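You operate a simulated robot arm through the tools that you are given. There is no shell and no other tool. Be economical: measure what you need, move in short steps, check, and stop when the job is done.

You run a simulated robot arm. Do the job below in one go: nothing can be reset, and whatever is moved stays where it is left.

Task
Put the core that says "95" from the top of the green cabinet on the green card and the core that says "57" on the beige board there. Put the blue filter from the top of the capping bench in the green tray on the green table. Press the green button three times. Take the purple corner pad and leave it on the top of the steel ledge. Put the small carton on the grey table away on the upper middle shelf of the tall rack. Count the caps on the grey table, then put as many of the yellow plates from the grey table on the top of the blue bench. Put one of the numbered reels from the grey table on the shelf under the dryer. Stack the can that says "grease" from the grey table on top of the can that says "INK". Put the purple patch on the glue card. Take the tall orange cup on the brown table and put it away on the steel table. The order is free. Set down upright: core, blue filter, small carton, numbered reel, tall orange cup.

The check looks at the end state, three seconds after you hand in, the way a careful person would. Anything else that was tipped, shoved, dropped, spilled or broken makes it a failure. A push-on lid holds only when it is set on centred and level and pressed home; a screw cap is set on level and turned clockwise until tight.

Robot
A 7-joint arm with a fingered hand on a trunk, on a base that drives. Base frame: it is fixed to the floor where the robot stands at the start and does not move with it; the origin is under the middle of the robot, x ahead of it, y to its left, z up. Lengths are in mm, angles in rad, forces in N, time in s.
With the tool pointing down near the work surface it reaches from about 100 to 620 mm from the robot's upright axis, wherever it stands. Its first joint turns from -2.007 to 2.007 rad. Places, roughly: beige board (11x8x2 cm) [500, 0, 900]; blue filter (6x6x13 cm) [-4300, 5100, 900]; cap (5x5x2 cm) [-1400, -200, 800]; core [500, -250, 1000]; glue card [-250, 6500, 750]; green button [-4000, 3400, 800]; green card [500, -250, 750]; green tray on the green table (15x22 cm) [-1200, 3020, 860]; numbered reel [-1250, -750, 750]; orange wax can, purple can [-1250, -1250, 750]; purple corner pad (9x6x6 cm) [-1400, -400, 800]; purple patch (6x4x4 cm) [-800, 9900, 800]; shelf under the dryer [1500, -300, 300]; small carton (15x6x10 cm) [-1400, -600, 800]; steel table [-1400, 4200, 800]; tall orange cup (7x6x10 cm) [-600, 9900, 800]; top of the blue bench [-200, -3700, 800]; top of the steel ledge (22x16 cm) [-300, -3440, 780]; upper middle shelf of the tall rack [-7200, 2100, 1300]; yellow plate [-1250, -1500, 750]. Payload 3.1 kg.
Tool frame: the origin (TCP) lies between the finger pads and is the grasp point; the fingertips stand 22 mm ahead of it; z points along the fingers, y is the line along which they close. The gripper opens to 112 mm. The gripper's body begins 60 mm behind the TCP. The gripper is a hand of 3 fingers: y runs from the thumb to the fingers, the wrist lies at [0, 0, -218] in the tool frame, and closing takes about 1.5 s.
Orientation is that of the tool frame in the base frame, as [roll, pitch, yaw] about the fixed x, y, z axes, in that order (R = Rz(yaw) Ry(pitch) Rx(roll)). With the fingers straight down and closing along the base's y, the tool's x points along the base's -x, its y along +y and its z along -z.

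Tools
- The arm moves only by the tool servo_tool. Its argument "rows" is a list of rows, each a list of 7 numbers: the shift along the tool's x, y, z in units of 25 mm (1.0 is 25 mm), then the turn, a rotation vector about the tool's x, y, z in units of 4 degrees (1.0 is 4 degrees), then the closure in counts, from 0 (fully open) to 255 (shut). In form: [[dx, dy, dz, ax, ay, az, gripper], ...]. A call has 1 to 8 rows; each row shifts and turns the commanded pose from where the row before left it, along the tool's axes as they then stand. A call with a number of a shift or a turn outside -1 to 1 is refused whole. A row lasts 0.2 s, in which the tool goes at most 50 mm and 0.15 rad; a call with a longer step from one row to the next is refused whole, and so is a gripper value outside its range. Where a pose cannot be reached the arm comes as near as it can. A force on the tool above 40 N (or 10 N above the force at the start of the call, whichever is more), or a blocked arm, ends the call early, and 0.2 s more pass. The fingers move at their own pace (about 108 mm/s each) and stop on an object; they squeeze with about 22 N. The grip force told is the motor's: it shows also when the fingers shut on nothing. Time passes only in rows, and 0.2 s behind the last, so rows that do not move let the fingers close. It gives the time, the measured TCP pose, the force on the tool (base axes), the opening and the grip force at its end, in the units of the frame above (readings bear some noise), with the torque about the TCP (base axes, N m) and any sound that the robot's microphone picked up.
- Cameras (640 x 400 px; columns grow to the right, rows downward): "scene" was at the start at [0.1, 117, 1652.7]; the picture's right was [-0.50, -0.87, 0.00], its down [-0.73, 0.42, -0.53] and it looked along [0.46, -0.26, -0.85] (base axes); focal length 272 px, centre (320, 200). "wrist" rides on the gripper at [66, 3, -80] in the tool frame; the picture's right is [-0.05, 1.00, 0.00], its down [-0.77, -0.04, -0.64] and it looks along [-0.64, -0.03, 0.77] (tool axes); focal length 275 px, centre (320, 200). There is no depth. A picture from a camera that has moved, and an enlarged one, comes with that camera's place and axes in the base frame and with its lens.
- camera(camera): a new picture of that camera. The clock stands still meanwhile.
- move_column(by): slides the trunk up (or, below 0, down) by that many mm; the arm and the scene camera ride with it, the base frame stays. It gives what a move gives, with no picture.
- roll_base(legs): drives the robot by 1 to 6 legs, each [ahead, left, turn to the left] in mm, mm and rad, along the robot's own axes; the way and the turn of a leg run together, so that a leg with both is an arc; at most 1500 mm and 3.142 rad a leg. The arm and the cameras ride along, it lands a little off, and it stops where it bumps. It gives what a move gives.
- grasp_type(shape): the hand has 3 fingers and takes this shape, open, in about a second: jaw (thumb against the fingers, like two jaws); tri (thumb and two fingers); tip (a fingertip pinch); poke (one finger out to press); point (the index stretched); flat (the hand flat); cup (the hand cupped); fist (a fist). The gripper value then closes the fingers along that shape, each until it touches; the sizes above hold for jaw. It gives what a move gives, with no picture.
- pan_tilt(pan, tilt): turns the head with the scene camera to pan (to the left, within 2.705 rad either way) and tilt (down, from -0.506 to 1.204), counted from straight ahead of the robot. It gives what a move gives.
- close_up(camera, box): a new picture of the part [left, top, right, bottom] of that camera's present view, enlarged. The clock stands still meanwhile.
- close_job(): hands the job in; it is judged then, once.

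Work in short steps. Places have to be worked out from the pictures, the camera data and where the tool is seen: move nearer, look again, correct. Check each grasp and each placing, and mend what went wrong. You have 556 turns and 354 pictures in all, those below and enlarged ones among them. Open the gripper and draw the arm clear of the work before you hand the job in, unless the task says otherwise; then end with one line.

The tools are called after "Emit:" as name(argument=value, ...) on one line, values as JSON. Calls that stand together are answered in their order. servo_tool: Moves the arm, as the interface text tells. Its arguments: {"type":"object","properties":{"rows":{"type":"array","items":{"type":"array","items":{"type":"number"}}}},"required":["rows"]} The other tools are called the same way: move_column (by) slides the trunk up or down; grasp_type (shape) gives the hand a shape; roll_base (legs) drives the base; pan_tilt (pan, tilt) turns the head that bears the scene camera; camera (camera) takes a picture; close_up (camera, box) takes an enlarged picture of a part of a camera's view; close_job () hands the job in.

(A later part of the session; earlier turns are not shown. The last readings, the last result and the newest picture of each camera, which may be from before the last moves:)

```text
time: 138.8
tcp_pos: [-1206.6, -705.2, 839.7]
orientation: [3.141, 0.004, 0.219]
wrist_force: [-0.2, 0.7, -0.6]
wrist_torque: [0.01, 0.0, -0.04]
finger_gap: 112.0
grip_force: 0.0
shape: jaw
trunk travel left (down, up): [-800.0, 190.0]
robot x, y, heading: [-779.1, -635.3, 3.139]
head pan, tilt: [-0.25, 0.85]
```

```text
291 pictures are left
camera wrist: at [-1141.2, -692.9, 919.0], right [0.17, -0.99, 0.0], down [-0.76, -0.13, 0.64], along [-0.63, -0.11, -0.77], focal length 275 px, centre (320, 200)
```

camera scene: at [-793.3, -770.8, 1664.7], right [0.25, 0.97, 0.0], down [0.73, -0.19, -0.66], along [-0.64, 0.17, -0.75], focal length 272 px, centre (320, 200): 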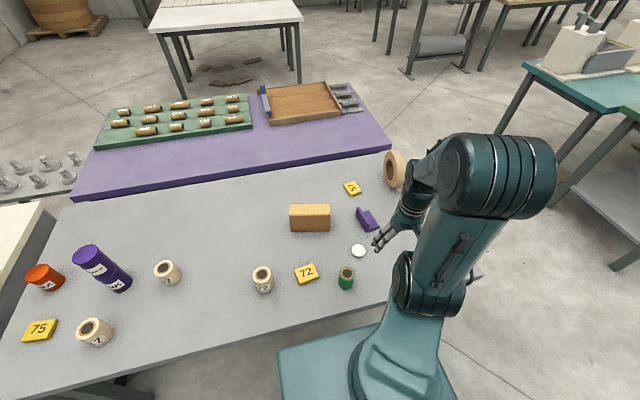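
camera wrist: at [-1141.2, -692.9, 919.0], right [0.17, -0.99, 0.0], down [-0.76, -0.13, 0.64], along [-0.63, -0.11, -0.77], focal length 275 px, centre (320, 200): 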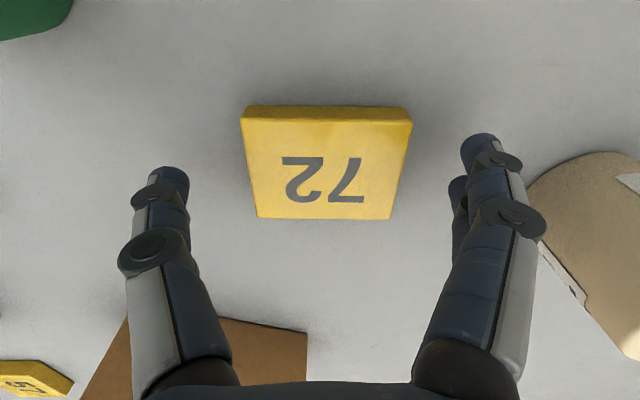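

Good. Lower and close, then lift.

Emit:
servo_tool(rows=[[0, 0, 0.3, 0, 0, 0, 0], [0, 0, 0.25, 0, 0, 0, 0], [0, 0, 0, 0, 0, 0, 255], [0, 0, 0, 0, 0, 0, 255], [0, 0, 0, 0, 0, 0, 255], [0, 0, 0, 0, 0, 0, 255], [0, 0, 0, 0, 0, 0, 255]])

Emit:
servo_tool(rows=[[0, 0, -1, 0, 0, 0, 255], [0, 0, -1, 0, 0, 0, 255], [0, 0, -1, 0, 0, 0, 255], [0, 0, -1, 0, 0, 0, 255], [0, 0, -1, 0, 0, 0.8, 255], [0, 0, -1, 0, 0, 0.8, 255], [1, 0, -1, 0, 0, 0.8, 255], [1, 0, -1, 0, 0, 0.8, 255]])

Emit:
servo_tool(rows=[[1, 0, -1, 0, 0, 0, 255], [1, 0, -1, 0, 0, 0, 255], [1, 0, 0, 0, 0, 0, 255], [1, 0, 0, 0, 0, 0, 255], [0, 0, 0, 0, 0, 0, 255]])

Emit:
camera(camera="wrist")

Emit:
camera(camera="scene")

```text
time: 140.4
tcp_pos: [-1205.6, -705.3, 826.1]
orientation: [3.141, 0.005, 0.218]
wrist_force: [0.2, 0.6, -0.6]
wrist_torque: [0.0, 0.03, 0.03]
finger_gap: 65.2
grip_force: 22.2
shape: jaw
trunk travel left (down, up): [-800.0, 190.0]
robot x, y, heading: [-777.2, -636.1, 3.139]
head pan, tilt: [-0.25, 0.85]
```

```text
time: 142.2
tcp_pos: [-1152.3, -700.8, 1025.6]
orientation: [3.138, 0.004, -0.007]
wrist_force: [0.0, 0.3, -0.1]
wrist_torque: [-0.03, 0.02, -0.01]
finger_gap: 65.1
grip_force: 22.0
shape: jaw
trunk travel left (down, up): [-800.0, 190.0]
robot x, y, heading: [-774.5, -638.6, 3.139]
head pan, tilt: [-0.25, 0.85]
```

```text
time: 143.4
tcp_pos: [-1055.6, -704.0, 1074.9]
orientation: [-3.141, 0.002, -0.007]
wrist_force: [-0.4, -0.5, -0.5]
wrist_torque: [-0.01, -0.01, -0.01]
finger_gap: 65.0
grip_force: 21.7
shape: jaw
trunk travel left (down, up): [-800.0, 190.0]
robot x, y, heading: [-778.5, -634.1, 3.139]
head pan, tilt: [-0.25, 0.85]
```

```text
290 pictures are left
camera wrist: at [-989.7, -706.4, 1155.0], right [-0.05, -1.0, 0.0], down [-0.77, 0.04, 0.64], along [-0.64, 0.03, -0.77], focal length 275 px, centre (320, 200)
```

wrist: 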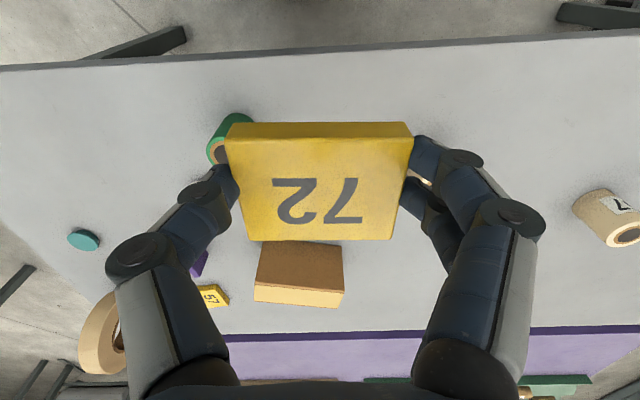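

```text
289 pictures are left
camera scene: at [-793.9, -771.7, 1664.7], right [0.25, 0.97, 0.0], down [0.73, -0.19, -0.66], along [-0.64, 0.17, -0.75], focal length 272 px, centre (320, 200)
```

scene: 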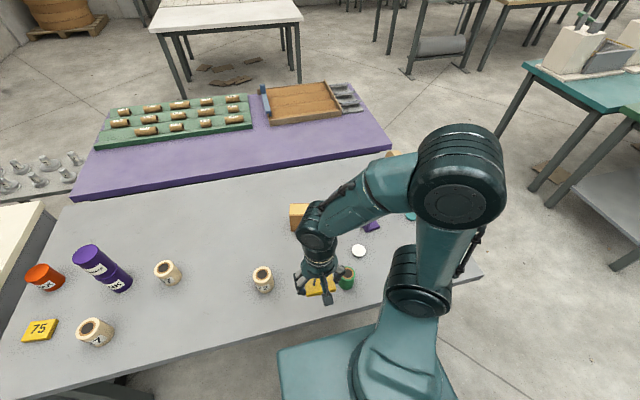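

Plate 72 held. Drive to the same spot by the blue bench.

Emit:
roll_base(legs=[[-250, 0, 0], [0, 0, 1.578], [900, 0, 0], [1100, 580, 0], [500, 10, 0]])

Emit:
camera(camera="wrist")

```text
time: 161.6
tcp_pos: [210.6, -3336.3, 1074.5]
orientation: [-3.141, 0.004, 1.612]
wrist_force: [-0.2, 0.3, 0.4]
wrist_torque: [0.03, 0.01, 0.01]
finger_gap: 65.2
grip_force: 21.7
shape: jaw
trunk travel left (down, up): [-800.0, 190.0]
robot x, y, heading: [133.4, -3062.4, -1.526]
head pan, tilt: [-0.25, 0.85]
```

```text
288 pictures are left
camera wrist: at [210.7, -3269.6, 1155.1], right [1.0, -0.01, 0.0], down [0.0, -0.77, 0.64], along [0.0, -0.64, -0.77], focal length 275 px, centre (320, 200)
```

wrist: 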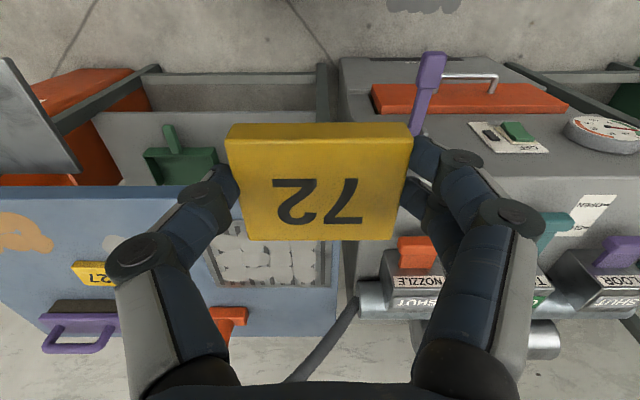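

Landed off by 70–85 mm; correct it.

Emit:
roll_base(legs=[[0, -70, -0.04], [70, 0, 0]])

```text
time: 163.3
tcp_pos: [127.5, -3412.5, 1074.7]
orientation: [3.139, 0.0, 1.573]
wrist_force: [-0.1, -0.6, -0.5]
wrist_torque: [0.04, 0.0, 0.0]
finger_gap: 64.7
grip_force: 22.0
shape: jaw
trunk travel left (down, up): [-800.0, 190.0]
robot x, y, heading: [57.2, -3136.3, -1.57]
head pan, tilt: [-0.25, 0.85]
```

Carry the plate toward [-190,-3590], in front of plate 27.

Emit:
servo_tool(rows=[[-0.55, -1, 0, 0, 0, 0, 255], [-0.55, -1, 0, 0, 0, 0, 255], [-0.55, -1, 0, 0, 0, 0, 255], [-0.55, -1, 0, 0, 0, 0, 255], [-0.55, -1, 0, 0, 0, 0, 255], [-0.55, -1, 0, 0, 0, 0, 255], [-0.55, -1, 0, 0, 0, 0, 255], [-0.55, -1, 0, 0, 0, 0, 255]])

Emit:
servo_tool(rows=[[-0.55, -1, 0, 0, 0, 0, 255], [-0.55, -1, 0.5, 0, 0, 0, 255], [-0.55, -1, 1, 0, 0, 0, 255], [-0.55, -1, 1, 0, 0, 0, 255], [-0.5, -0.7, 1, 0, 0, 0, 255], [0, 0, 0, 0, 0, 0, 255]])

Emit:
camera(camera="wrist")

```text
time: 165.1
tcp_pos: [-72.7, -3520.5, 1076.5]
orientation: [3.14, 0.004, 1.574]
wrist_force: [-1.3, 0.9, -0.4]
wrist_torque: [0.02, -0.01, 0.02]
finger_gap: 64.8
grip_force: 21.9
shape: jaw
trunk travel left (down, up): [-800.0, 190.0]
robot x, y, heading: [61.8, -3132.2, -1.566]
head pan, tilt: [-0.25, 0.85]
```

```text
time: 166.5
tcp_pos: [-188.5, -3590.3, 986.2]
orientation: [-3.141, 0.004, 1.573]
wrist_force: [0.1, 0.0, -1.0]
wrist_torque: [-0.02, 0.0, 0.02]
finger_gap: 64.8
grip_force: 22.0
shape: jaw
trunk travel left (down, up): [-800.0, 190.0]
robot x, y, heading: [62.9, -3134.0, -1.568]
head pan, tilt: [-0.25, 0.85]
```

```text
287 pictures are left
camera wrist: at [-185.6, -3522.5, 1067.2], right [1.0, -0.05, 0.0], down [-0.03, -0.77, 0.64], along [-0.03, -0.64, -0.77], focal length 275 px, centre (320, 200)
```

wrist: 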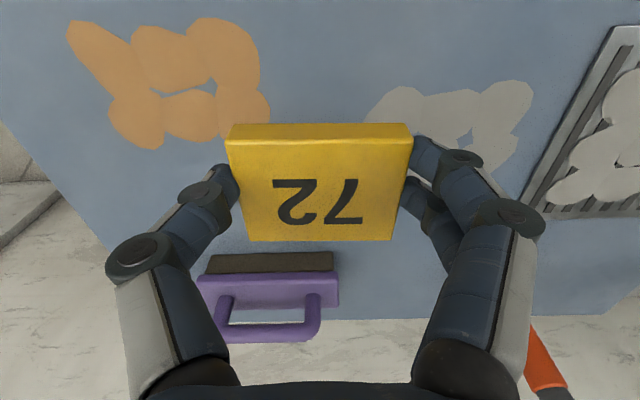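

Gap fine. Lower to contact at z≈874 and release.

Emit:
servo_tool(rows=[[0, 0, 1, 0, 0, 0, 255], [0, 0, 1, 0, 0, 0, 255], [0, 0, 1, 0, 0, 0, 255], [0, 0, 0.8, 0, 0, 0, 255], [0, 0, 0.3, 0, 0, 0, 255], [0, 0, 0.2, 0, 0, 0, 255], [0, 0, 0.1, 0, 0, 0, 255], [0, 0, 0, 0, 0, 0, 255]])

Emit:
camera(camera="wrist")

```text
time: 168.3
tcp_pos: [-188.6, -3591.0, 877.6]
orientation: [-3.14, 0.004, 1.572]
wrist_force: [-0.4, -0.3, -0.5]
wrist_torque: [0.03, 0.02, 0.02]
finger_gap: 64.6
grip_force: 21.5
shape: jaw
trunk travel left (down, up): [-800.0, 190.0]
robot x, y, heading: [58.0, -3133.1, -1.57]
head pan, tilt: [-0.25, 0.85]
```

```text
286 pictures are left
camera wrist: at [-186.2, -3523.5, 957.7], right [1.0, -0.05, 0.0], down [-0.04, -0.77, 0.64], along [-0.03, -0.64, -0.77], focal length 275 px, centre (320, 200)
```

wrist: 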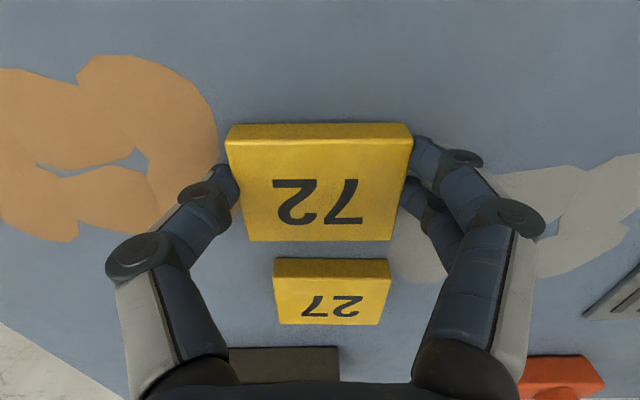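

Emit:
servo_tool(rows=[[0, 0, 0.1, 0, 0, 0, 255], [0, 0, 0.08, 0, 0, 0, 255], [0, 0, 0, 0, 0, 0, 255]])

```text
time: 169.1
tcp_pos: [-189.2, -3590.8, 874.6]
orientation: [-3.141, 0.005, 1.573]
wrist_force: [-0.5, -0.9, 8.8]
wrist_torque: [0.03, -0.03, -0.03]
finger_gap: 64.3
grip_force: 22.5
shape: jaw
trunk travel left (down, up): [-800.0, 190.0]
robot x, y, heading: [58.5, -3132.1, -1.564]
head pan, tilt: [-0.25, 0.85]
```

Contact (8.8 N). Release and rise; then withdraw.

Emit:
servo_tool(rows=[[0, 0, 0, 0, 0, 0, 60], [0, 0, 0, 0, 0, 0, 60], [0, 0, 0, 0, 0, 0, 60], [0, 0, -0.4, 0, 0, 0, 60], [0, 0, -1, 0, 0, 0, 60], [0, 0, -1, 0, 0, 0, 0], [0, 0, -1, 0, 0, 0, 0], [0, 0, -1, 0, 0, 0, 0]])

Emit:
servo_tool(rows=[[0, 1, -1, 0, 0, 0, 0], [1, 1, -1, 0, 0, 0, 0], [1, 1, -1, 0, 0, 0, 0], [1, 1, -1, 0, 0, 0, 0], [1, 1, 0, 0, 0, 0, 0], [1, 1, 0, 0, 0, 0, 0], [1, 1, 0, 0, 0, 0, 0], [1, 1, 0, 0, 0, 0, 0]])

Emit:
close_up(camera="scene", box=[300, 150, 500, 280])

```text
time: 170.9
tcp_pos: [-188.8, -3589.3, 983.5]
orientation: [3.141, 0.004, 1.573]
wrist_force: [0.3, -0.2, -0.4]
wrist_torque: [0.02, -0.01, -0.06]
finger_gap: 111.9
grip_force: 0.1
shape: jaw
trunk travel left (down, up): [-800.0, 190.0]
robot x, y, heading: [61.6, -3137.0, -1.569]
head pan, tilt: [-0.25, 0.85]
```

```text
time: 172.7
tcp_pos: [9.4, -3414.1, 1082.3]
orientation: [-3.141, 0.004, 1.567]
wrist_force: [-0.3, 0.0, 0.6]
wrist_torque: [-0.04, -0.03, 0.04]
finger_gap: 111.9
grip_force: 0.1
shape: jaw
trunk travel left (down, up): [-800.0, 190.0]
robot x, y, heading: [58.8, -3135.0, -1.568]
head pan, tilt: [-0.25, 0.85]
```

```text
3.08 times, centred on (400, 215) of scene
camera zoom: at [193.4, -3149.0, 1664.7], right [-0.97, 0.24, 0.0], down [0.18, 0.73, -0.66], along [-0.16, -0.64, -0.75], focal length 837 px, centre (74, 154)
```

zoom: 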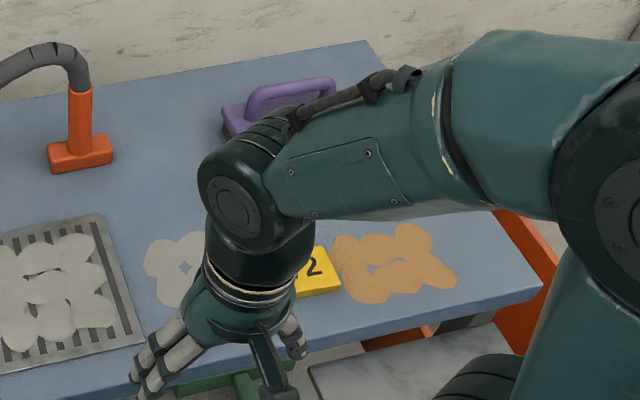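

Both plates are on the blue bench. Back to the grey table for the purple corner pad.

Emit:
roll_base(legs=[[-500, 0, 0], [-1100, -570, 0], [-1080, 0, 0], [0, 0, -1.575], [230, 0, 0]])

Emit:
pan_tilt(pan=-0.15, tilt=0.85)

Emit:
camera(camera="scene")

Emit:
camera(camera="wrist")

```text
time: 191.8
tcp_pos: [-1070.9, -418.9, 1082.3]
orientation: [3.142, 0.004, 0.004]
wrist_force: [1.2, 0.4, 1.7]
wrist_torque: [0.0, 0.01, -0.02]
finger_gap: 111.9
grip_force: 0.1
shape: jaw
trunk travel left (down, up): [-800.0, 190.0]
robot x, y, heading: [-788.3, -467.6, -3.132]
head pan, tilt: [-0.25, 0.85]
```

```text
time: 192.4
tcp_pos: [-1070.0, -418.7, 1082.8]
orientation: [-3.142, 0.004, 0.006]
wrist_force: [0.2, -0.3, 0.1]
wrist_torque: [-0.01, 0.0, -0.02]
finger_gap: 111.7
grip_force: 0.1
shape: jaw
trunk travel left (down, up): [-800.0, 190.0]
robot x, y, heading: [-787.9, -463.4, -3.138]
head pan, tilt: [-0.15, 0.85]
```

```text
284 pictures are left
camera scene: at [-804.1, -610.4, 1664.7], right [0.14, 0.99, 0.0], down [0.74, -0.11, -0.66], along [-0.65, 0.09, -0.75], focal length 272 px, centre (320, 200)
```

scene: 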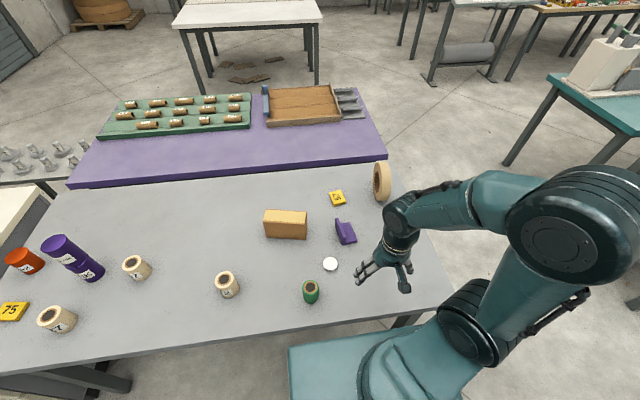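

```text
283 pictures are left
camera wrist: at [-1004.0, -421.0, 1162.6], right [-0.04, -1.0, 0.0], down [-0.77, 0.03, 0.64], along [-0.64, 0.03, -0.77], focal length 275 px, centre (320, 200)
```

wrist: 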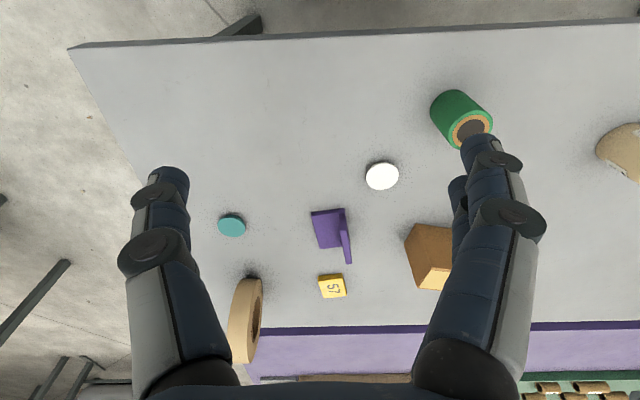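

Two caps confirmed. I enlarge the pad in both views to plan the grasp.

Emit:
close_up(camera="scene", box=[250, 180, 410, 280])

Emit:
close_up(camera="wrist", box=[280, 180, 440, 300])

```text
4.00 times, centred on (330, 230) of scene
camera zoom: at [-804.1, -610.4, 1664.7], right [0.14, 0.99, 0.0], down [0.74, -0.11, -0.66], along [-0.65, 0.09, -0.75], focal length 1089 px, centre (280, 80)
```

zoom: 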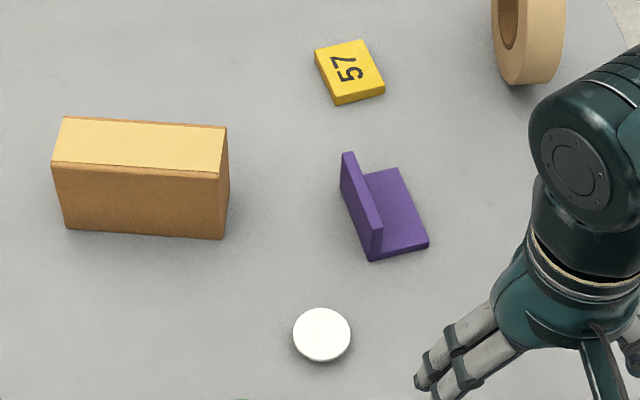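

```text
3.33 times, centred on (360, 240) of wrist
camera zoom: at [-1004.0, -421.0, 1162.6], right [-0.04, -1.0, 0.0], down [-0.77, 0.03, 0.64], along [-0.64, 0.03, -0.77], focal length 918 px, centre (187, 67)
```

zoom: 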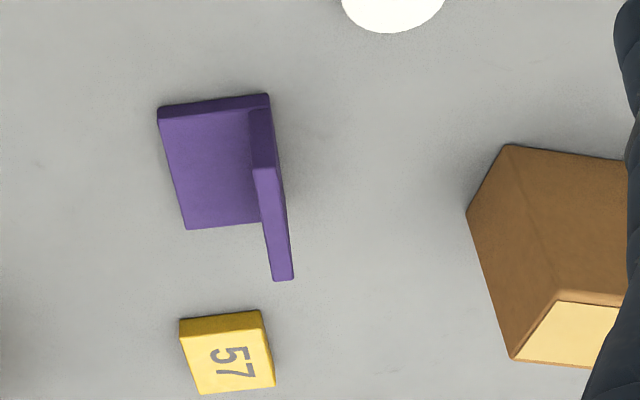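

The pad is an L: its upright wall runs along x on its −y side, top at about [-1355,-454,863], turned about 10°. I go above the wall and align.

Emit:
servo_tool(rows=[[-1, 0.12, 0, 0, 0, -0.6, 0], [-1, 0.12, 0, 0, 0, -0.6, 0], [-1, 0.12, 0, 0, 0, -0.6, 0], [-1, 0.12, 0, 0, 0, -0.6, 0], [-1, 0.12, 0, 0, 0, 0, 0], [-1, 0.12, 0, 0, 0, 0, 0], [-1, 0.12, 0, 0, 0, 0, 0], [-1, 0.12, 0, 0, 0, 0, 0]])

Emit:
servo_tool(rows=[[-1, 0.12, 0.8, 0, 0, 0, 0], [-1, 0.12, 0.8, 0, 0, 0, 0], [-1, 0.12, 0.8, 0, 0, 0, 0], [-0.4, 0, 0.8, 0, 0, 0, 0], [0, 0, 0, 0, 0, 0, 0]])

Emit:
camera(camera="wrist")

Emit:
camera(camera="scene")

```text
time: 194.2
tcp_pos: [-1267.5, -467.7, 1083.2]
orientation: [-3.141, 0.002, 0.172]
wrist_force: [0.0, -0.4, 0.2]
wrist_torque: [0.01, 0.0, 0.0]
finger_gap: 111.8
grip_force: 0.1
shape: jaw
trunk travel left (down, up): [-800.0, 190.0]
robot x, y, heading: [-788.3, -468.7, -3.135]
head pan, tilt: [-0.15, 0.85]
```

```text
time: 195.4
tcp_pos: [-1348.2, -490.1, 1003.2]
orientation: [-3.141, 0.003, 0.172]
wrist_force: [0.0, 0.2, 0.7]
wrist_torque: [-0.04, -0.06, 0.01]
finger_gap: 111.9
grip_force: 0.1
shape: jaw
trunk travel left (down, up): [-800.0, 190.0]
robot x, y, heading: [-788.7, -467.7, -3.132]
head pan, tilt: [-0.15, 0.85]
```

```text
280 pictures are left
camera wrist: at [-1282.3, -481.7, 1082.4], right [0.13, -0.99, 0.0], down [-0.76, -0.1, 0.64], along [-0.63, -0.08, -0.77], focal length 275 px, centre (320, 200)
```

wrist: 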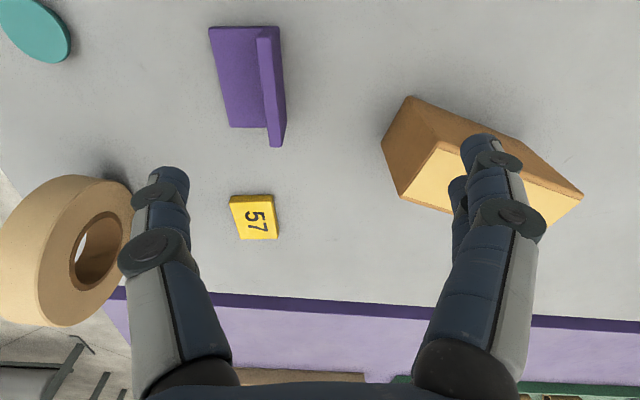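

```text
279 pictures are left
camera scene: at [-803.3, -610.3, 1664.8], right [0.14, 0.99, 0.0], down [0.74, -0.11, -0.66], along [-0.65, 0.09, -0.75], focal length 272 px, centre (320, 200)
```

scene: 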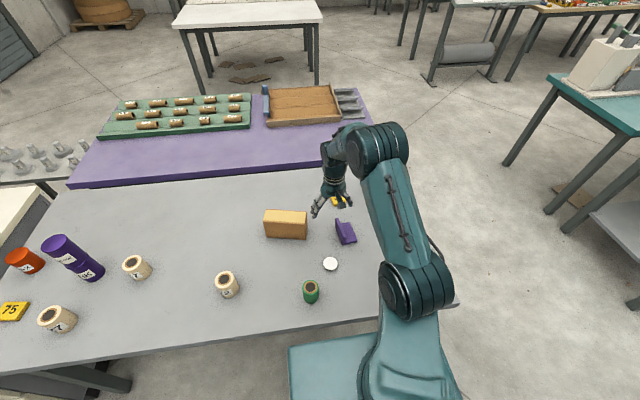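

Wall mid reads [-1362,-453], direction matches. I shift over it and go down to z≈853 (tips above the base plate).

Emit:
servo_tool(rows=[[-0.17, -0.78, 0, 0, 0, 0, 0], [-0.17, -0.78, 0, 0, 0, 0, 0], [0, 0, 1, 0, 0, 0, 0], [0, 0, 1, 0, 0, 0, 0], [0, 0, 1, 0, 0, 0, 0], [0, 0, 1, 0, 0, 0, 0], [0, 0, 0.8, 0, 0, 0, 0], [0, 0, 0, 0, 0, 0, 0]])

Emit:
camera(camera="wrist")

```text
time: 197.2
tcp_pos: [-1363.0, -451.4, 880.9]
orientation: [3.141, 0.003, 0.173]
wrist_force: [0.8, -0.6, 0.1]
wrist_torque: [-0.02, 0.05, 0.0]
finger_gap: 112.0
grip_force: 0.0
shape: jaw
trunk travel left (down, up): [-800.0, 190.0]
robot x, y, heading: [-788.9, -465.0, -3.134]
head pan, tilt: [-0.15, 0.85]
```

```text
278 pictures are left
camera wrist: at [-1297.6, -443.0, 961.5], right [0.13, -0.99, 0.0], down [-0.76, -0.1, 0.64], along [-0.63, -0.08, -0.77], focal length 275 px, centre (320, 200)
```

wrist: 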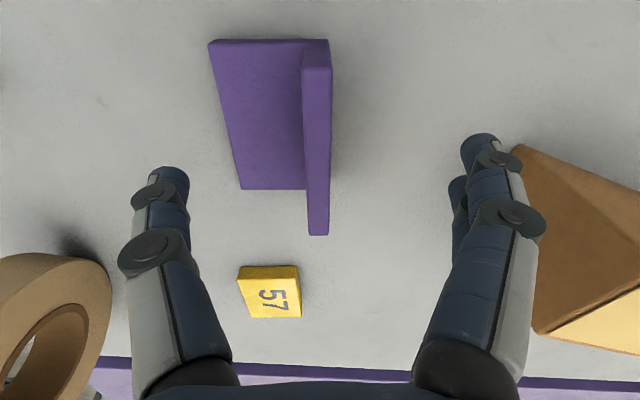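

Lower 27 mm and close on the wall.

Emit:
servo_tool(rows=[[0, 0, 0.6, 0, 0, 0, 0], [0, 0, 0.45, 0, 0, 0, 0], [0, 0, 0, 0, 0, 0, 255], [0, 0, 0, 0, 0, 0, 255], [0, 0, 0, 0, 0, 0, 255], [0, 0, 0, 0, 0, 0, 255], [0, 0, 0, 0, 0, 0, 255], [0, 0, 0, 0, 0, 0, 255]])

Emit:
servo_tool(rows=[[0, 0, 0, 0, 0, 0, 255], [0, 0, 0, 0, 0, 0, 255]])

Emit:
camera(camera="wrist")

```text
time: 199.0
tcp_pos: [-1363.4, -452.5, 856.2]
orientation: [-3.141, 0.004, 0.173]
wrist_force: [0.7, -0.7, 0.1]
wrist_torque: [-0.01, 0.01, 0.02]
finger_gap: 6.5
grip_force: 21.9
shape: jaw
trunk travel left (down, up): [-800.0, 190.0]
robot x, y, heading: [-784.5, -465.1, -3.131]
head pan, tilt: [-0.15, 0.85]
```

```text
time: 199.6
tcp_pos: [-1362.6, -453.3, 856.8]
orientation: [3.141, 0.003, 0.173]
wrist_force: [-0.4, -0.1, 0.6]
wrist_torque: [0.0, 0.02, 0.01]
finger_gap: 6.6
grip_force: 21.9
shape: jaw
trunk travel left (down, up): [-800.0, 190.0]
robot x, y, heading: [-785.8, -466.9, -3.133]
head pan, tilt: [-0.15, 0.85]
```

```text
277 pictures are left
camera wrist: at [-1297.6, -444.4, 936.6], right [0.13, -0.99, 0.0], down [-0.76, -0.1, 0.64], along [-0.63, -0.08, -0.77], focal length 275 px, centre (320, 200)
```

wrist: 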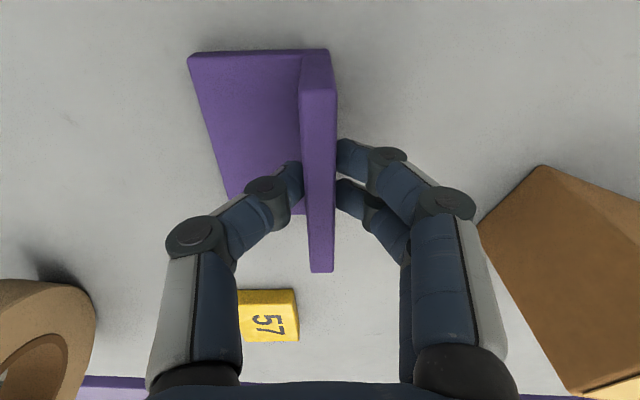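

Wall gripped. Lift and retract.

Emit:
servo_tool(rows=[[0, 0, -0.6, 0, 0, 0, 255], [0, 0, -1, 0, 0, 0, 255], [0, 0, -1, 0, 0, 0, 255], [0, 0, -1, 0, 0, 0, 255], [0, 0, -1, 0, 0, 0, 255], [0, 0, -1, 0, 0, 0, 255], [0, 0, -1, 0, 0, 0, 255], [0, 0, -1, 0, 0, 0, 255]])

Emit:
servo_tool(rows=[[1, 0, -1, 0, 0, 0, 255], [1, 0, 0, 0, 0, 0, 255], [1, 0, 0, 0, 0, 0, 255], [1, 0, 0, 0, 0, 0, 255], [1, 0, 0, 0, 0, 0, 255], [1, 0, 0, 0, 0, 0, 255], [1, 0, 0, 0, 0, 0, 255], [1, 0, 0, 0, 0, 0, 255]])

Emit:
servo_tool(rows=[[1, 0, 0, 0, 0, 0.6, 255], [1, 0, 0, 0, 0, 0.6, 255], [1, 0, 0, 0, 0, 0.6, 255], [0, 0, 0, 0, 0, 0.6, 255]])

Emit:
camera(camera="wrist")

Emit:
camera(camera="scene")

```text
time: 201.4
tcp_pos: [-1362.4, -453.1, 1047.6]
orientation: [-3.141, 0.004, 0.173]
wrist_force: [-0.1, 0.6, -0.3]
wrist_torque: [0.01, 0.04, -0.01]
finger_gap: 6.5
grip_force: 22.1
shape: jaw
trunk travel left (down, up): [-800.0, 190.0]
robot x, y, heading: [-788.2, -468.5, -3.133]
head pan, tilt: [-0.15, 0.85]
```

```text
time: 203.2
tcp_pos: [-1164.4, -420.6, 1072.4]
orientation: [-3.14, 0.001, 0.171]
wrist_force: [0.3, 0.4, 0.4]
wrist_torque: [-0.03, -0.03, 0.03]
finger_gap: 6.7
grip_force: 22.2
shape: jaw
trunk travel left (down, up): [-800.0, 190.0]
robot x, y, heading: [-789.7, -469.0, -3.137]
head pan, tilt: [-0.15, 0.85]
```

```text
time: 204.2
tcp_pos: [-1091.7, -409.1, 1071.4]
orientation: [3.141, 0.001, 0.003]
wrist_force: [0.8, -0.4, -0.4]
wrist_torque: [-0.03, -0.01, -0.02]
finger_gap: 6.4
grip_force: 21.8
shape: jaw
trunk travel left (down, up): [-800.0, 190.0]
robot x, y, heading: [-791.2, -463.5, -3.137]
head pan, tilt: [-0.15, 0.85]
```

```text
276 pictures are left
camera wrist: at [-1025.3, -410.8, 1151.3], right [-0.04, -1.0, 0.0], down [-0.77, 0.03, 0.64], along [-0.64, 0.03, -0.77], focal length 275 px, centre (320, 200)
```

wrist: 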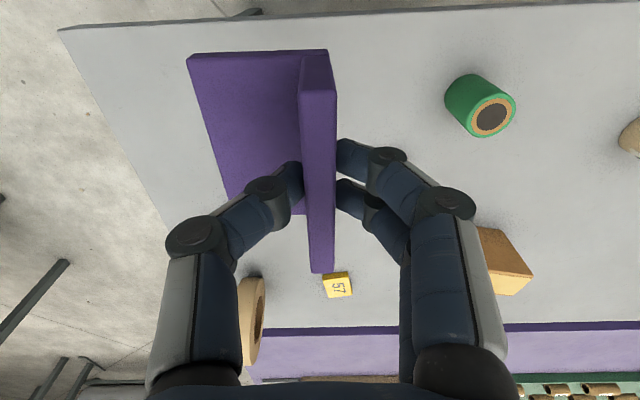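

```text
275 pictures are left
camera scene: at [-805.0, -610.8, 1664.7], right [0.14, 0.99, 0.0], down [0.74, -0.11, -0.66], along [-0.65, 0.09, -0.75], focal length 272 px, centre (320, 200)
```

scene: 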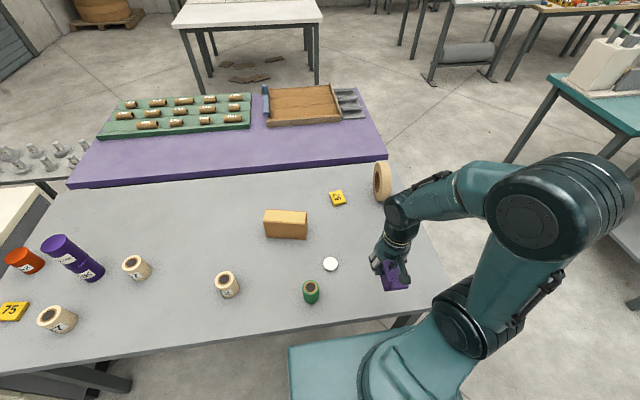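

Pad held. Drive to in front of the steel ledge, about [-290,-2860].

Emit:
roll_base(legs=[[-250, 0, 0], [0, 0, 1.566], [1190, 120, 0], [1100, 120, 0]])

Emit:
pan_tilt(pan=0.0, tilt=0.85)

Emit:
camera(camera="scene")

Emit:
camera(camera="wrist")

```text
time: 220.8
tcp_pos: [-253.5, -3034.9, 1071.5]
orientation: [-3.141, 0.004, 1.61]
wrist_force: [0.2, -0.6, -0.2]
wrist_torque: [-0.02, 0.02, 0.0]
finger_gap: 6.6
grip_force: 22.1
shape: jaw
trunk travel left (down, up): [-800.0, 190.0]
robot x, y, heading: [-205.1, -2732.4, -1.533]
head pan, tilt: [-0.15, 0.85]
```

```text
time: 221.5
tcp_pos: [-254.1, -3035.2, 1071.4]
orientation: [-3.141, 0.003, 1.611]
wrist_force: [0.2, -0.2, -1.0]
wrist_torque: [-0.01, 0.0, -0.01]
finger_gap: 6.7
grip_force: 21.7
shape: jaw
trunk travel left (down, up): [-800.0, 190.0]
robot x, y, heading: [-207.8, -2734.2, -1.531]
head pan, tilt: [0.0, 0.85]
```

```text
274 pictures are left
camera scene: at [-51.2, -2743.7, 1664.8], right [-1.0, -0.04, 0.0], down [-0.03, 0.75, -0.66], along [0.03, -0.66, -0.75], focal length 272 px, centre (320, 200)
```

scene: 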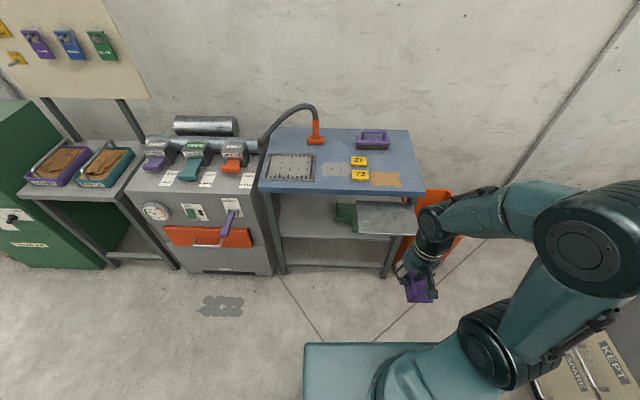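

```text
273 pictures are left
camera wrist: at [-253.3, -2967.9, 1151.4], right [1.0, -0.01, 0.0], down [-0.01, -0.77, 0.64], along [0.0, -0.64, -0.77], focal length 275 px, centre (320, 200)
```

wrist: 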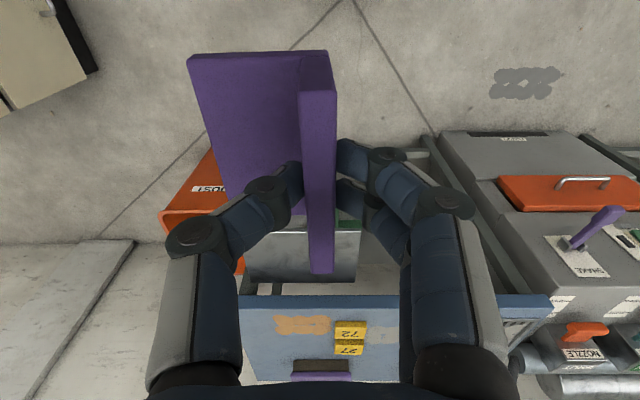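

Ledge centre confirmed at about [-294,-3435]. I straighten and move a bit closer.

Emit:
roll_base(legs=[[125, -80, -0.04]])

Emit:
camera(camera="scene")

```text
time: 222.9
tcp_pos: [-344.0, -3161.1, 1070.9]
orientation: [3.141, 0.005, 1.567]
wrist_force: [0.3, -0.3, -0.3]
wrist_torque: [0.05, -0.02, -0.02]
finger_gap: 6.5
grip_force: 22.0
shape: jaw
trunk travel left (down, up): [-800.0, 190.0]
robot x, y, heading: [-283.8, -2857.2, -1.571]
head pan, tilt: [0.0, 0.85]
```

```text
272 pictures are left
camera scene: at [-129.7, -2878.2, 1664.8], right [-1.0, 0.0, 0.0], down [0.0, 0.75, -0.66], along [0.0, -0.66, -0.75], focal length 272 px, centre (320, 200)
```

scene: 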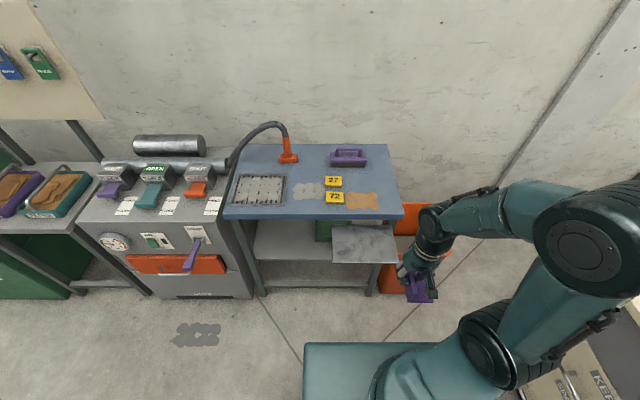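

Ledge spans x −410…−177, y −3518…−3355. Pad's base extends to −x of the wall, so TCP target is [-266,-3437].

Emit:
servo_tool(rows=[[-1, 0.28, 0, 0, 0, 0, 255], [-1, 0.28, 0, 0, 0, 0, 255], [-1, 0.28, 0, 0, 0, 0, 255], [-1, 0.28, 0, 0, 0, 0, 255], [-1, 0.28, 0, 0, 0, 0, 255], [-1, 0.28, 0, 0, 0, 0, 255], [-1, 0.28, 0, 0, 0, 0, 255], [-1, 0.28, 0.5, 0, 0, 0, 255]])

Emit:
servo_tool(rows=[[-1, 0.28, 1, 0, 0, 0, 255], [-1, 0.28, 1, 0, 0, 0, 255], [-1, 0.28, 1, 0, 0, 0, 255], [0, 0, 1, 0, 0, 0, 255], [0, 0, 1, 0, 0, 0, 255], [0, 0, 1, 0, 0, 0, 255], [0, 0, 1, 0, 0, 0, 255], [0, 0, 0, 0, 0, 0, 255]])

Emit:
camera(camera="scene")

Emit:
camera(camera="wrist")

```text
time: 224.7
tcp_pos: [-289.0, -3361.5, 1058.0]
orientation: [3.142, 0.001, 1.567]
wrist_force: [-0.3, 0.1, -0.8]
wrist_torque: [0.02, 0.02, 0.01]
finger_gap: 6.8
grip_force: 22.3
shape: jaw
trunk travel left (down, up): [-800.0, 190.0]
robot x, y, heading: [-282.9, -2854.9, -1.576]
head pan, tilt: [0.0, 0.85]
```

```text
time: 226.5
tcp_pos: [-268.6, -3437.8, 886.6]
orientation: [-3.141, 0.004, 1.568]
wrist_force: [-0.3, 0.0, 0.2]
wrist_torque: [0.01, -0.02, -0.01]
finger_gap: 6.7
grip_force: 21.7
shape: jaw
trunk travel left (down, up): [-800.0, 190.0]
robot x, y, heading: [-281.8, -2856.9, -1.573]
head pan, tilt: [0.0, 0.85]
```

```text
271 pictures are left
camera scene: at [-129.3, -2877.7, 1664.7], right [-1.0, 0.0, 0.0], down [0.0, 0.75, -0.66], along [0.0, -0.66, -0.75], focal length 272 px, centre (320, 200)
```

scene: 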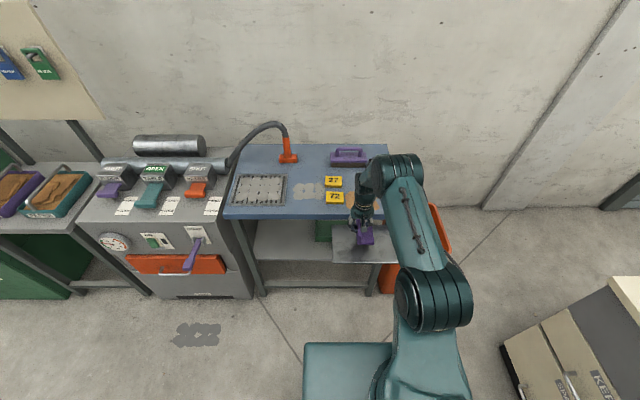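

```text
270 pictures are left
camera wrist: at [-265.2, -3369.8, 965.9], right [1.0, -0.05, 0.0], down [-0.04, -0.77, 0.64], along [-0.03, -0.64, -0.77], focal length 275 px, centre (320, 200)
```

wrist: 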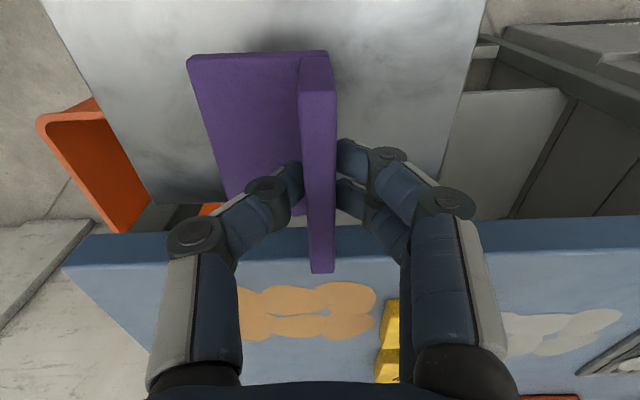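

Over the ledge. Lower in steps to contact near z≈834.

Emit:
servo_tool(rows=[[0, 0, 0.9, 0, 0, 0, 255], [0, 0, 0.5, 0, 0, 0, 255], [0, 0, 0.2, 0, 0, 0, 255], [0, 0, 0.15, 0, 0, 0, 255], [0, 0, 0.12, 0, 0, 0, 255], [0, 0, 0, 0, 0, 0, 255]])

Emit:
camera(camera="wrist")

```text
time: 227.9
tcp_pos: [-266.8, -3435.4, 839.8]
orientation: [3.141, 0.009, 1.569]
wrist_force: [-2.3, -5.2, 24.4]
wrist_torque: [-0.08, 0.03, 0.0]
finger_gap: 8.3
grip_force: 22.5
shape: jaw
trunk travel left (down, up): [-800.0, 190.0]
robot x, y, heading: [-281.3, -2858.4, -1.571]
head pan, tilt: [0.0, 0.85]
```

```text
269 pictures are left
camera wrist: at [-264.8, -3368.6, 920.0], right [1.0, -0.05, 0.0], down [-0.04, -0.76, 0.64], along [-0.03, -0.64, -0.77], focal length 275 px, centre (320, 200)
```

wrist: 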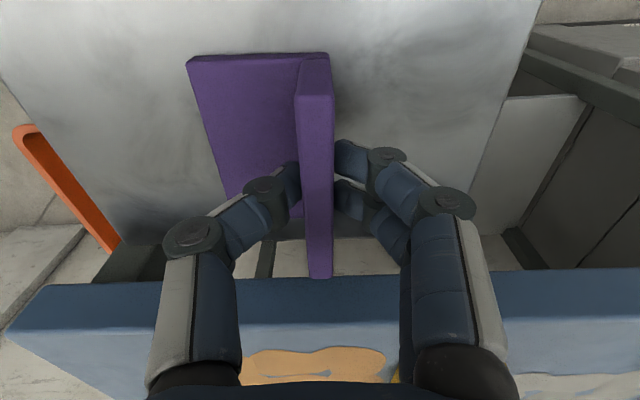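

Firm contact; pad well inside the ledge. Ease up 2 mm, open slowly, rise.

Emit:
servo_tool(rows=[[0, 0, -0.08, 0, 0, 0, 255], [0, 0, 0, 0, 0, 0, 200], [0, 0, 0, 0, 0, 0, 170], [0, 0, 0, 0, 0, 0, 150], [0, 0, 0, 0, 0, 0, 150], [0, 0, -0.5, 0, 0, 0, 150], [0, 0, -1, 0, 0, 0, 150], [0, 0, -1, 0, 0, 0, 150]])

Emit:
servo_tool(rows=[[0, 0, -1, 0, 0, 0, 0], [0, 0, -1, 0, 0, 0, 0], [0, 0, -1, 0, 0, 0, 0], [0, 0, -1, 0, 0, 0, 0], [1, 0, -1, 0, 0, 0, 0], [1, 0, -1, 0, 0, 0, 0], [1, 0, 0, 0, 0, 0, 0], [1, 0, 0, 0, 0, 0, 0]])

Emit:
servo_tool(rows=[[1, 0, 0, 0, 0, 0, 0], [1, 0, 0, 0, 0, 0, 0], [1, 0, 0, 0, 0, 0, 0], [1, 0, 0, 0, 0, 0, 0]])

Emit:
camera(camera="scene")

Emit:
camera(camera="wrist")

```text
time: 229.7
tcp_pos: [-265.9, -3437.2, 902.1]
orientation: [3.139, 0.003, 1.57]
wrist_force: [-0.4, -0.3, 0.9]
wrist_torque: [-0.03, 0.0, 0.02]
finger_gap: 45.6
grip_force: 0.0
shape: jaw
trunk travel left (down, up): [-800.0, 190.0]
robot x, y, heading: [-285.8, -2855.8, -1.573]
head pan, tilt: [0.0, 0.85]
```

```text
time: 231.5
tcp_pos: [-268.2, -3334.7, 1051.6]
orientation: [-3.141, 0.005, 1.567]
wrist_force: [0.5, -0.9, 0.7]
wrist_torque: [-0.01, 0.0, 0.01]
finger_gap: 111.8
grip_force: 0.0
shape: jaw
trunk travel left (down, up): [-800.0, 190.0]
robot x, y, heading: [-277.5, -2855.7, -1.566]
head pan, tilt: [0.0, 0.85]
```

```text
time: 232.5
tcp_pos: [-268.3, -3235.6, 1049.9]
orientation: [-3.141, 0.004, 1.568]
wrist_force: [-0.2, 0.8, 0.1]
wrist_torque: [-0.01, 0.0, -0.01]
finger_gap: 111.8
grip_force: 0.1
shape: jaw
trunk travel left (down, up): [-800.0, 190.0]
robot x, y, heading: [-283.3, -2857.0, -1.568]
head pan, tilt: [0.0, 0.85]
```

```text
268 pictures are left
camera scene: at [-129.9, -2876.4, 1664.8], right [-1.0, 0.0, 0.0], down [0.0, 0.75, -0.66], along [0.0, -0.66, -0.75], focal length 272 px, centre (320, 200)
```

scene: 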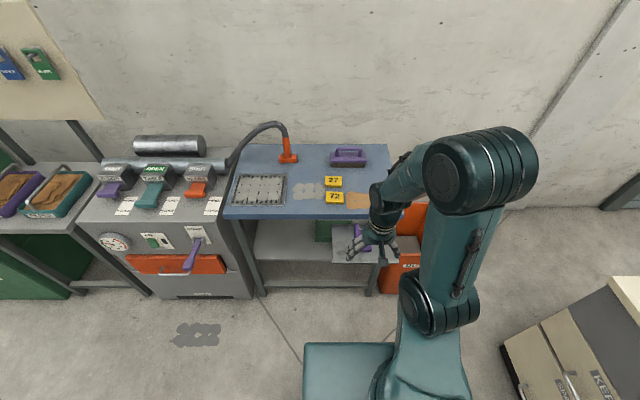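

```text
267 pictures are left
camera wrist: at [-265.2, -3168.5, 1130.5], right [1.0, -0.05, 0.0], down [-0.04, -0.77, 0.64], along [-0.03, -0.64, -0.77], focal length 275 px, centre (320, 200)
```

wrist: 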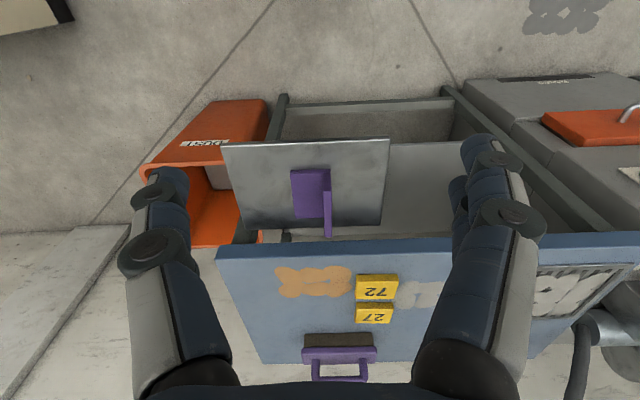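

Pad stands on the ledge. Now back to the grey table for reel 72.

Emit:
roll_base(legs=[[-1000, -125, 0], [-960, -122, 0], [0, 0, -1.573], [230, 0, 0]])

Emit:
camera(camera="wrist")

Emit:
camera(camera="scene")

```text
time: 247.6
tcp_pos: [-1148.4, -892.1, 1049.0]
orientation: [-3.141, 0.003, -0.027]
wrist_force: [-0.7, 0.3, -0.2]
wrist_torque: [0.0, -0.04, -0.01]
finger_gap: 111.9
grip_force: 0.1
shape: jaw
trunk travel left (down, up): [-800.0, 190.0]
robot x, y, heading: [-769.7, -884.4, 3.11]
head pan, tilt: [0.0, 0.85]
```

```text
266 pictures are left
camera wrist: at [-1082.6, -896.8, 1130.1], right [-0.07, -1.0, 0.0], down [-0.77, 0.06, 0.64], along [-0.64, 0.05, -0.77], focal length 275 px, centre (320, 200)
```

wrist: 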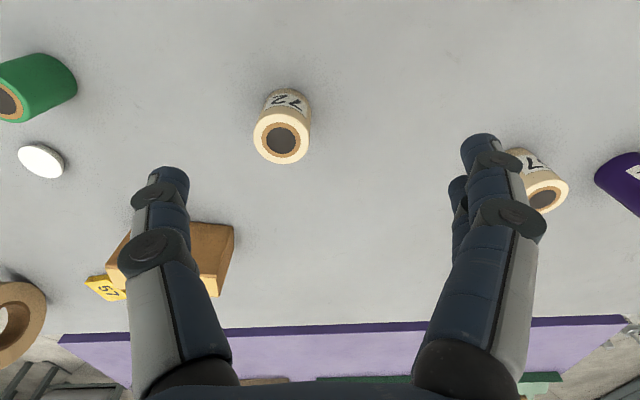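

```text
265 pictures are left
camera scene: at [-791.2, -1041.2, 1664.7], right [0.03, 1.0, 0.0], down [0.75, -0.02, -0.66], along [-0.66, 0.02, -0.75], focal length 272 px, centre (320, 200)
```

scene: 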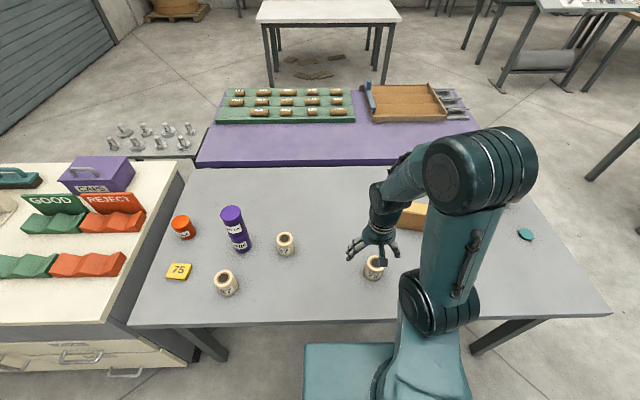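

Reel 72 at about [-1215,-849]. Since the dryer shelf is low and covered, I'll grasp it with the tool tilted 45° forward. First tilt in place.

Emit:
servo_tool(rows=[[0, 0, 0, 0, -1, 0, 0], [0, 0, 0, 0, -1, 0, 0], [0, 0, 0, 0, -1, 0, 0], [0, 0, 0, 0, -1, 0, 0], [0, 0, 0, 0, -1, 0, 0], [0, 0, 0, 0, -1, 0, 0], [0, 0, 0, 0, -1, 0, 0], [0, 0, 0, 0, -1, 0, 0]])

Emit:
servo_tool(rows=[[0, 0, 0, 0, -1, 0, 0], [0, 0, 0, 0, -1, 0, 0], [0, 0, 0, 0, -1, 0, 0], [0.9, -0.4, 0.5, 0, -0.25, 0, 0], [0.9, -0.4, 0.7, 0, 0, 0, 0], [0.9, -0.4, 0.7, 0, 0, 0, 0], [0.9, -0.4, 0.7, 0, 0, 0, 0], [0, 0, 0, 0, 0, 0, 0]])

Emit:
camera(camera="wrist")

Emit:
camera(camera="scene")

```text
time: 249.4
tcp_pos: [-1146.2, -892.5, 1050.8]
orientation: [3.139, 0.564, -0.029]
wrist_force: [0.2, -0.4, -0.4]
wrist_torque: [0.01, -0.02, 0.02]
finger_gap: 111.8
grip_force: 0.2
shape: jaw
trunk travel left (down, up): [-800.0, 190.0]
robot x, y, heading: [-768.3, -885.0, 3.115]
head pan, tilt: [0.0, 0.85]
```

```text
time: 251.2
tcp_pos: [-1128.7, -852.6, 941.1]
orientation: [3.139, 0.789, -0.028]
wrist_force: [0.1, -0.3, 0.8]
wrist_torque: [-0.01, 0.01, 0.03]
finger_gap: 111.7
grip_force: 0.0
shape: jaw
trunk travel left (down, up): [-800.0, 190.0]
robot x, y, heading: [-766.8, -887.3, 3.115]
head pan, tilt: [0.0, 0.85]
```

```text
264 pictures are left
camera wrist: at [-1025.0, -858.4, 949.9], right [-0.06, -1.0, 0.03], down [-0.09, 0.04, 1.0], along [-0.99, 0.06, -0.09], focal length 275 px, centre (320, 200)
```

wrist: 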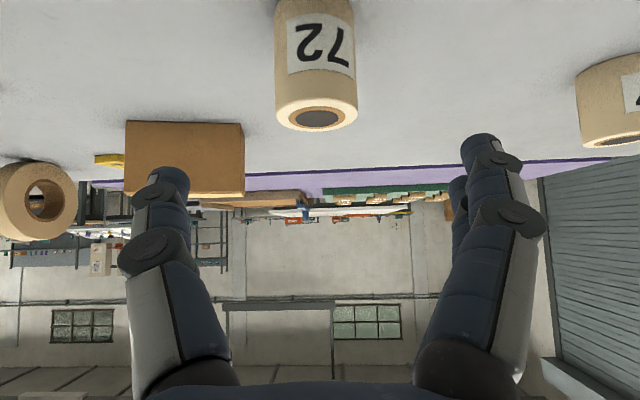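

```text
263 pictures are left
camera scene: at [-790.0, -1041.1, 1664.8], right [0.03, 1.0, 0.0], down [0.75, -0.02, -0.66], along [-0.66, 0.02, -0.75], focal length 272 px, centre (320, 200)
```

scene: 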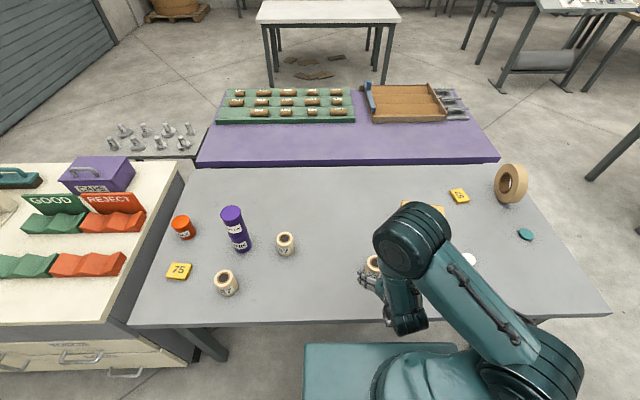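

Reel top centre reads about [-1213,-846]. I approach along the tool axis to z≈840.

Emit:
servo_tool(rows=[[0.55, -0.1, 0.9, 0, 0, 0, 0], [0, 0, 0.9, 0, 0, 0, 0], [0, 0, 0.9, 0, 0, 0, 0], [0, 0, 0.9, 0, 0, 0, 0], [0, 0, 0.8, 0, 0, 0, 0], [0, 0, 0.8, 0, 0, 0, 0], [0, 0, 0, 0, 0, 0, 0]])

Emit:
camera(camera="wrist")

Emit:
close_up(camera="scene", box=[310, 200, 470, 340])

```text
time: 252.8
tcp_pos: [-1211.2, -848.5, 838.7]
orientation: [3.14, 0.788, -0.028]
wrist_force: [-0.8, 0.7, -0.2]
wrist_torque: [-0.03, -0.03, 0.0]
finger_gap: 111.8
grip_force: 0.0
shape: jaw
trunk travel left (down, up): [-800.0, 190.0]
robot x, y, heading: [-766.3, -889.6, 3.113]
head pan, tilt: [0.0, 0.85]
```

```text
262 pictures are left
camera wrist: at [-1107.9, -853.6, 848.7], right [-0.06, -1.0, 0.03], down [-0.09, 0.04, 1.0], along [-0.99, 0.06, -0.09], focal length 275 px, centre (320, 200)
```

wrist: 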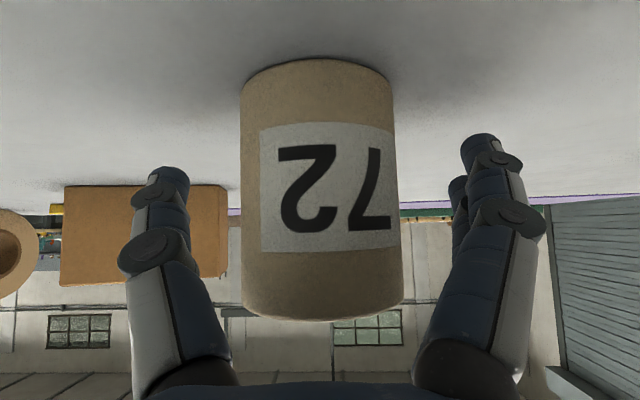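

```text
2.86 times, centred on (390, 270) of scene
camera zoom: at [-790.1, -1041.2, 1664.8], right [0.03, 1.0, 0.0], down [0.75, -0.02, -0.66], along [-0.66, 0.02, -0.75], focal length 778 px, centre (120, 0)
```

zoom: 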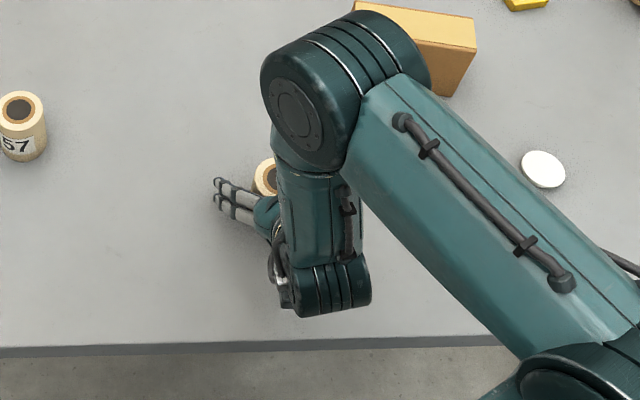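

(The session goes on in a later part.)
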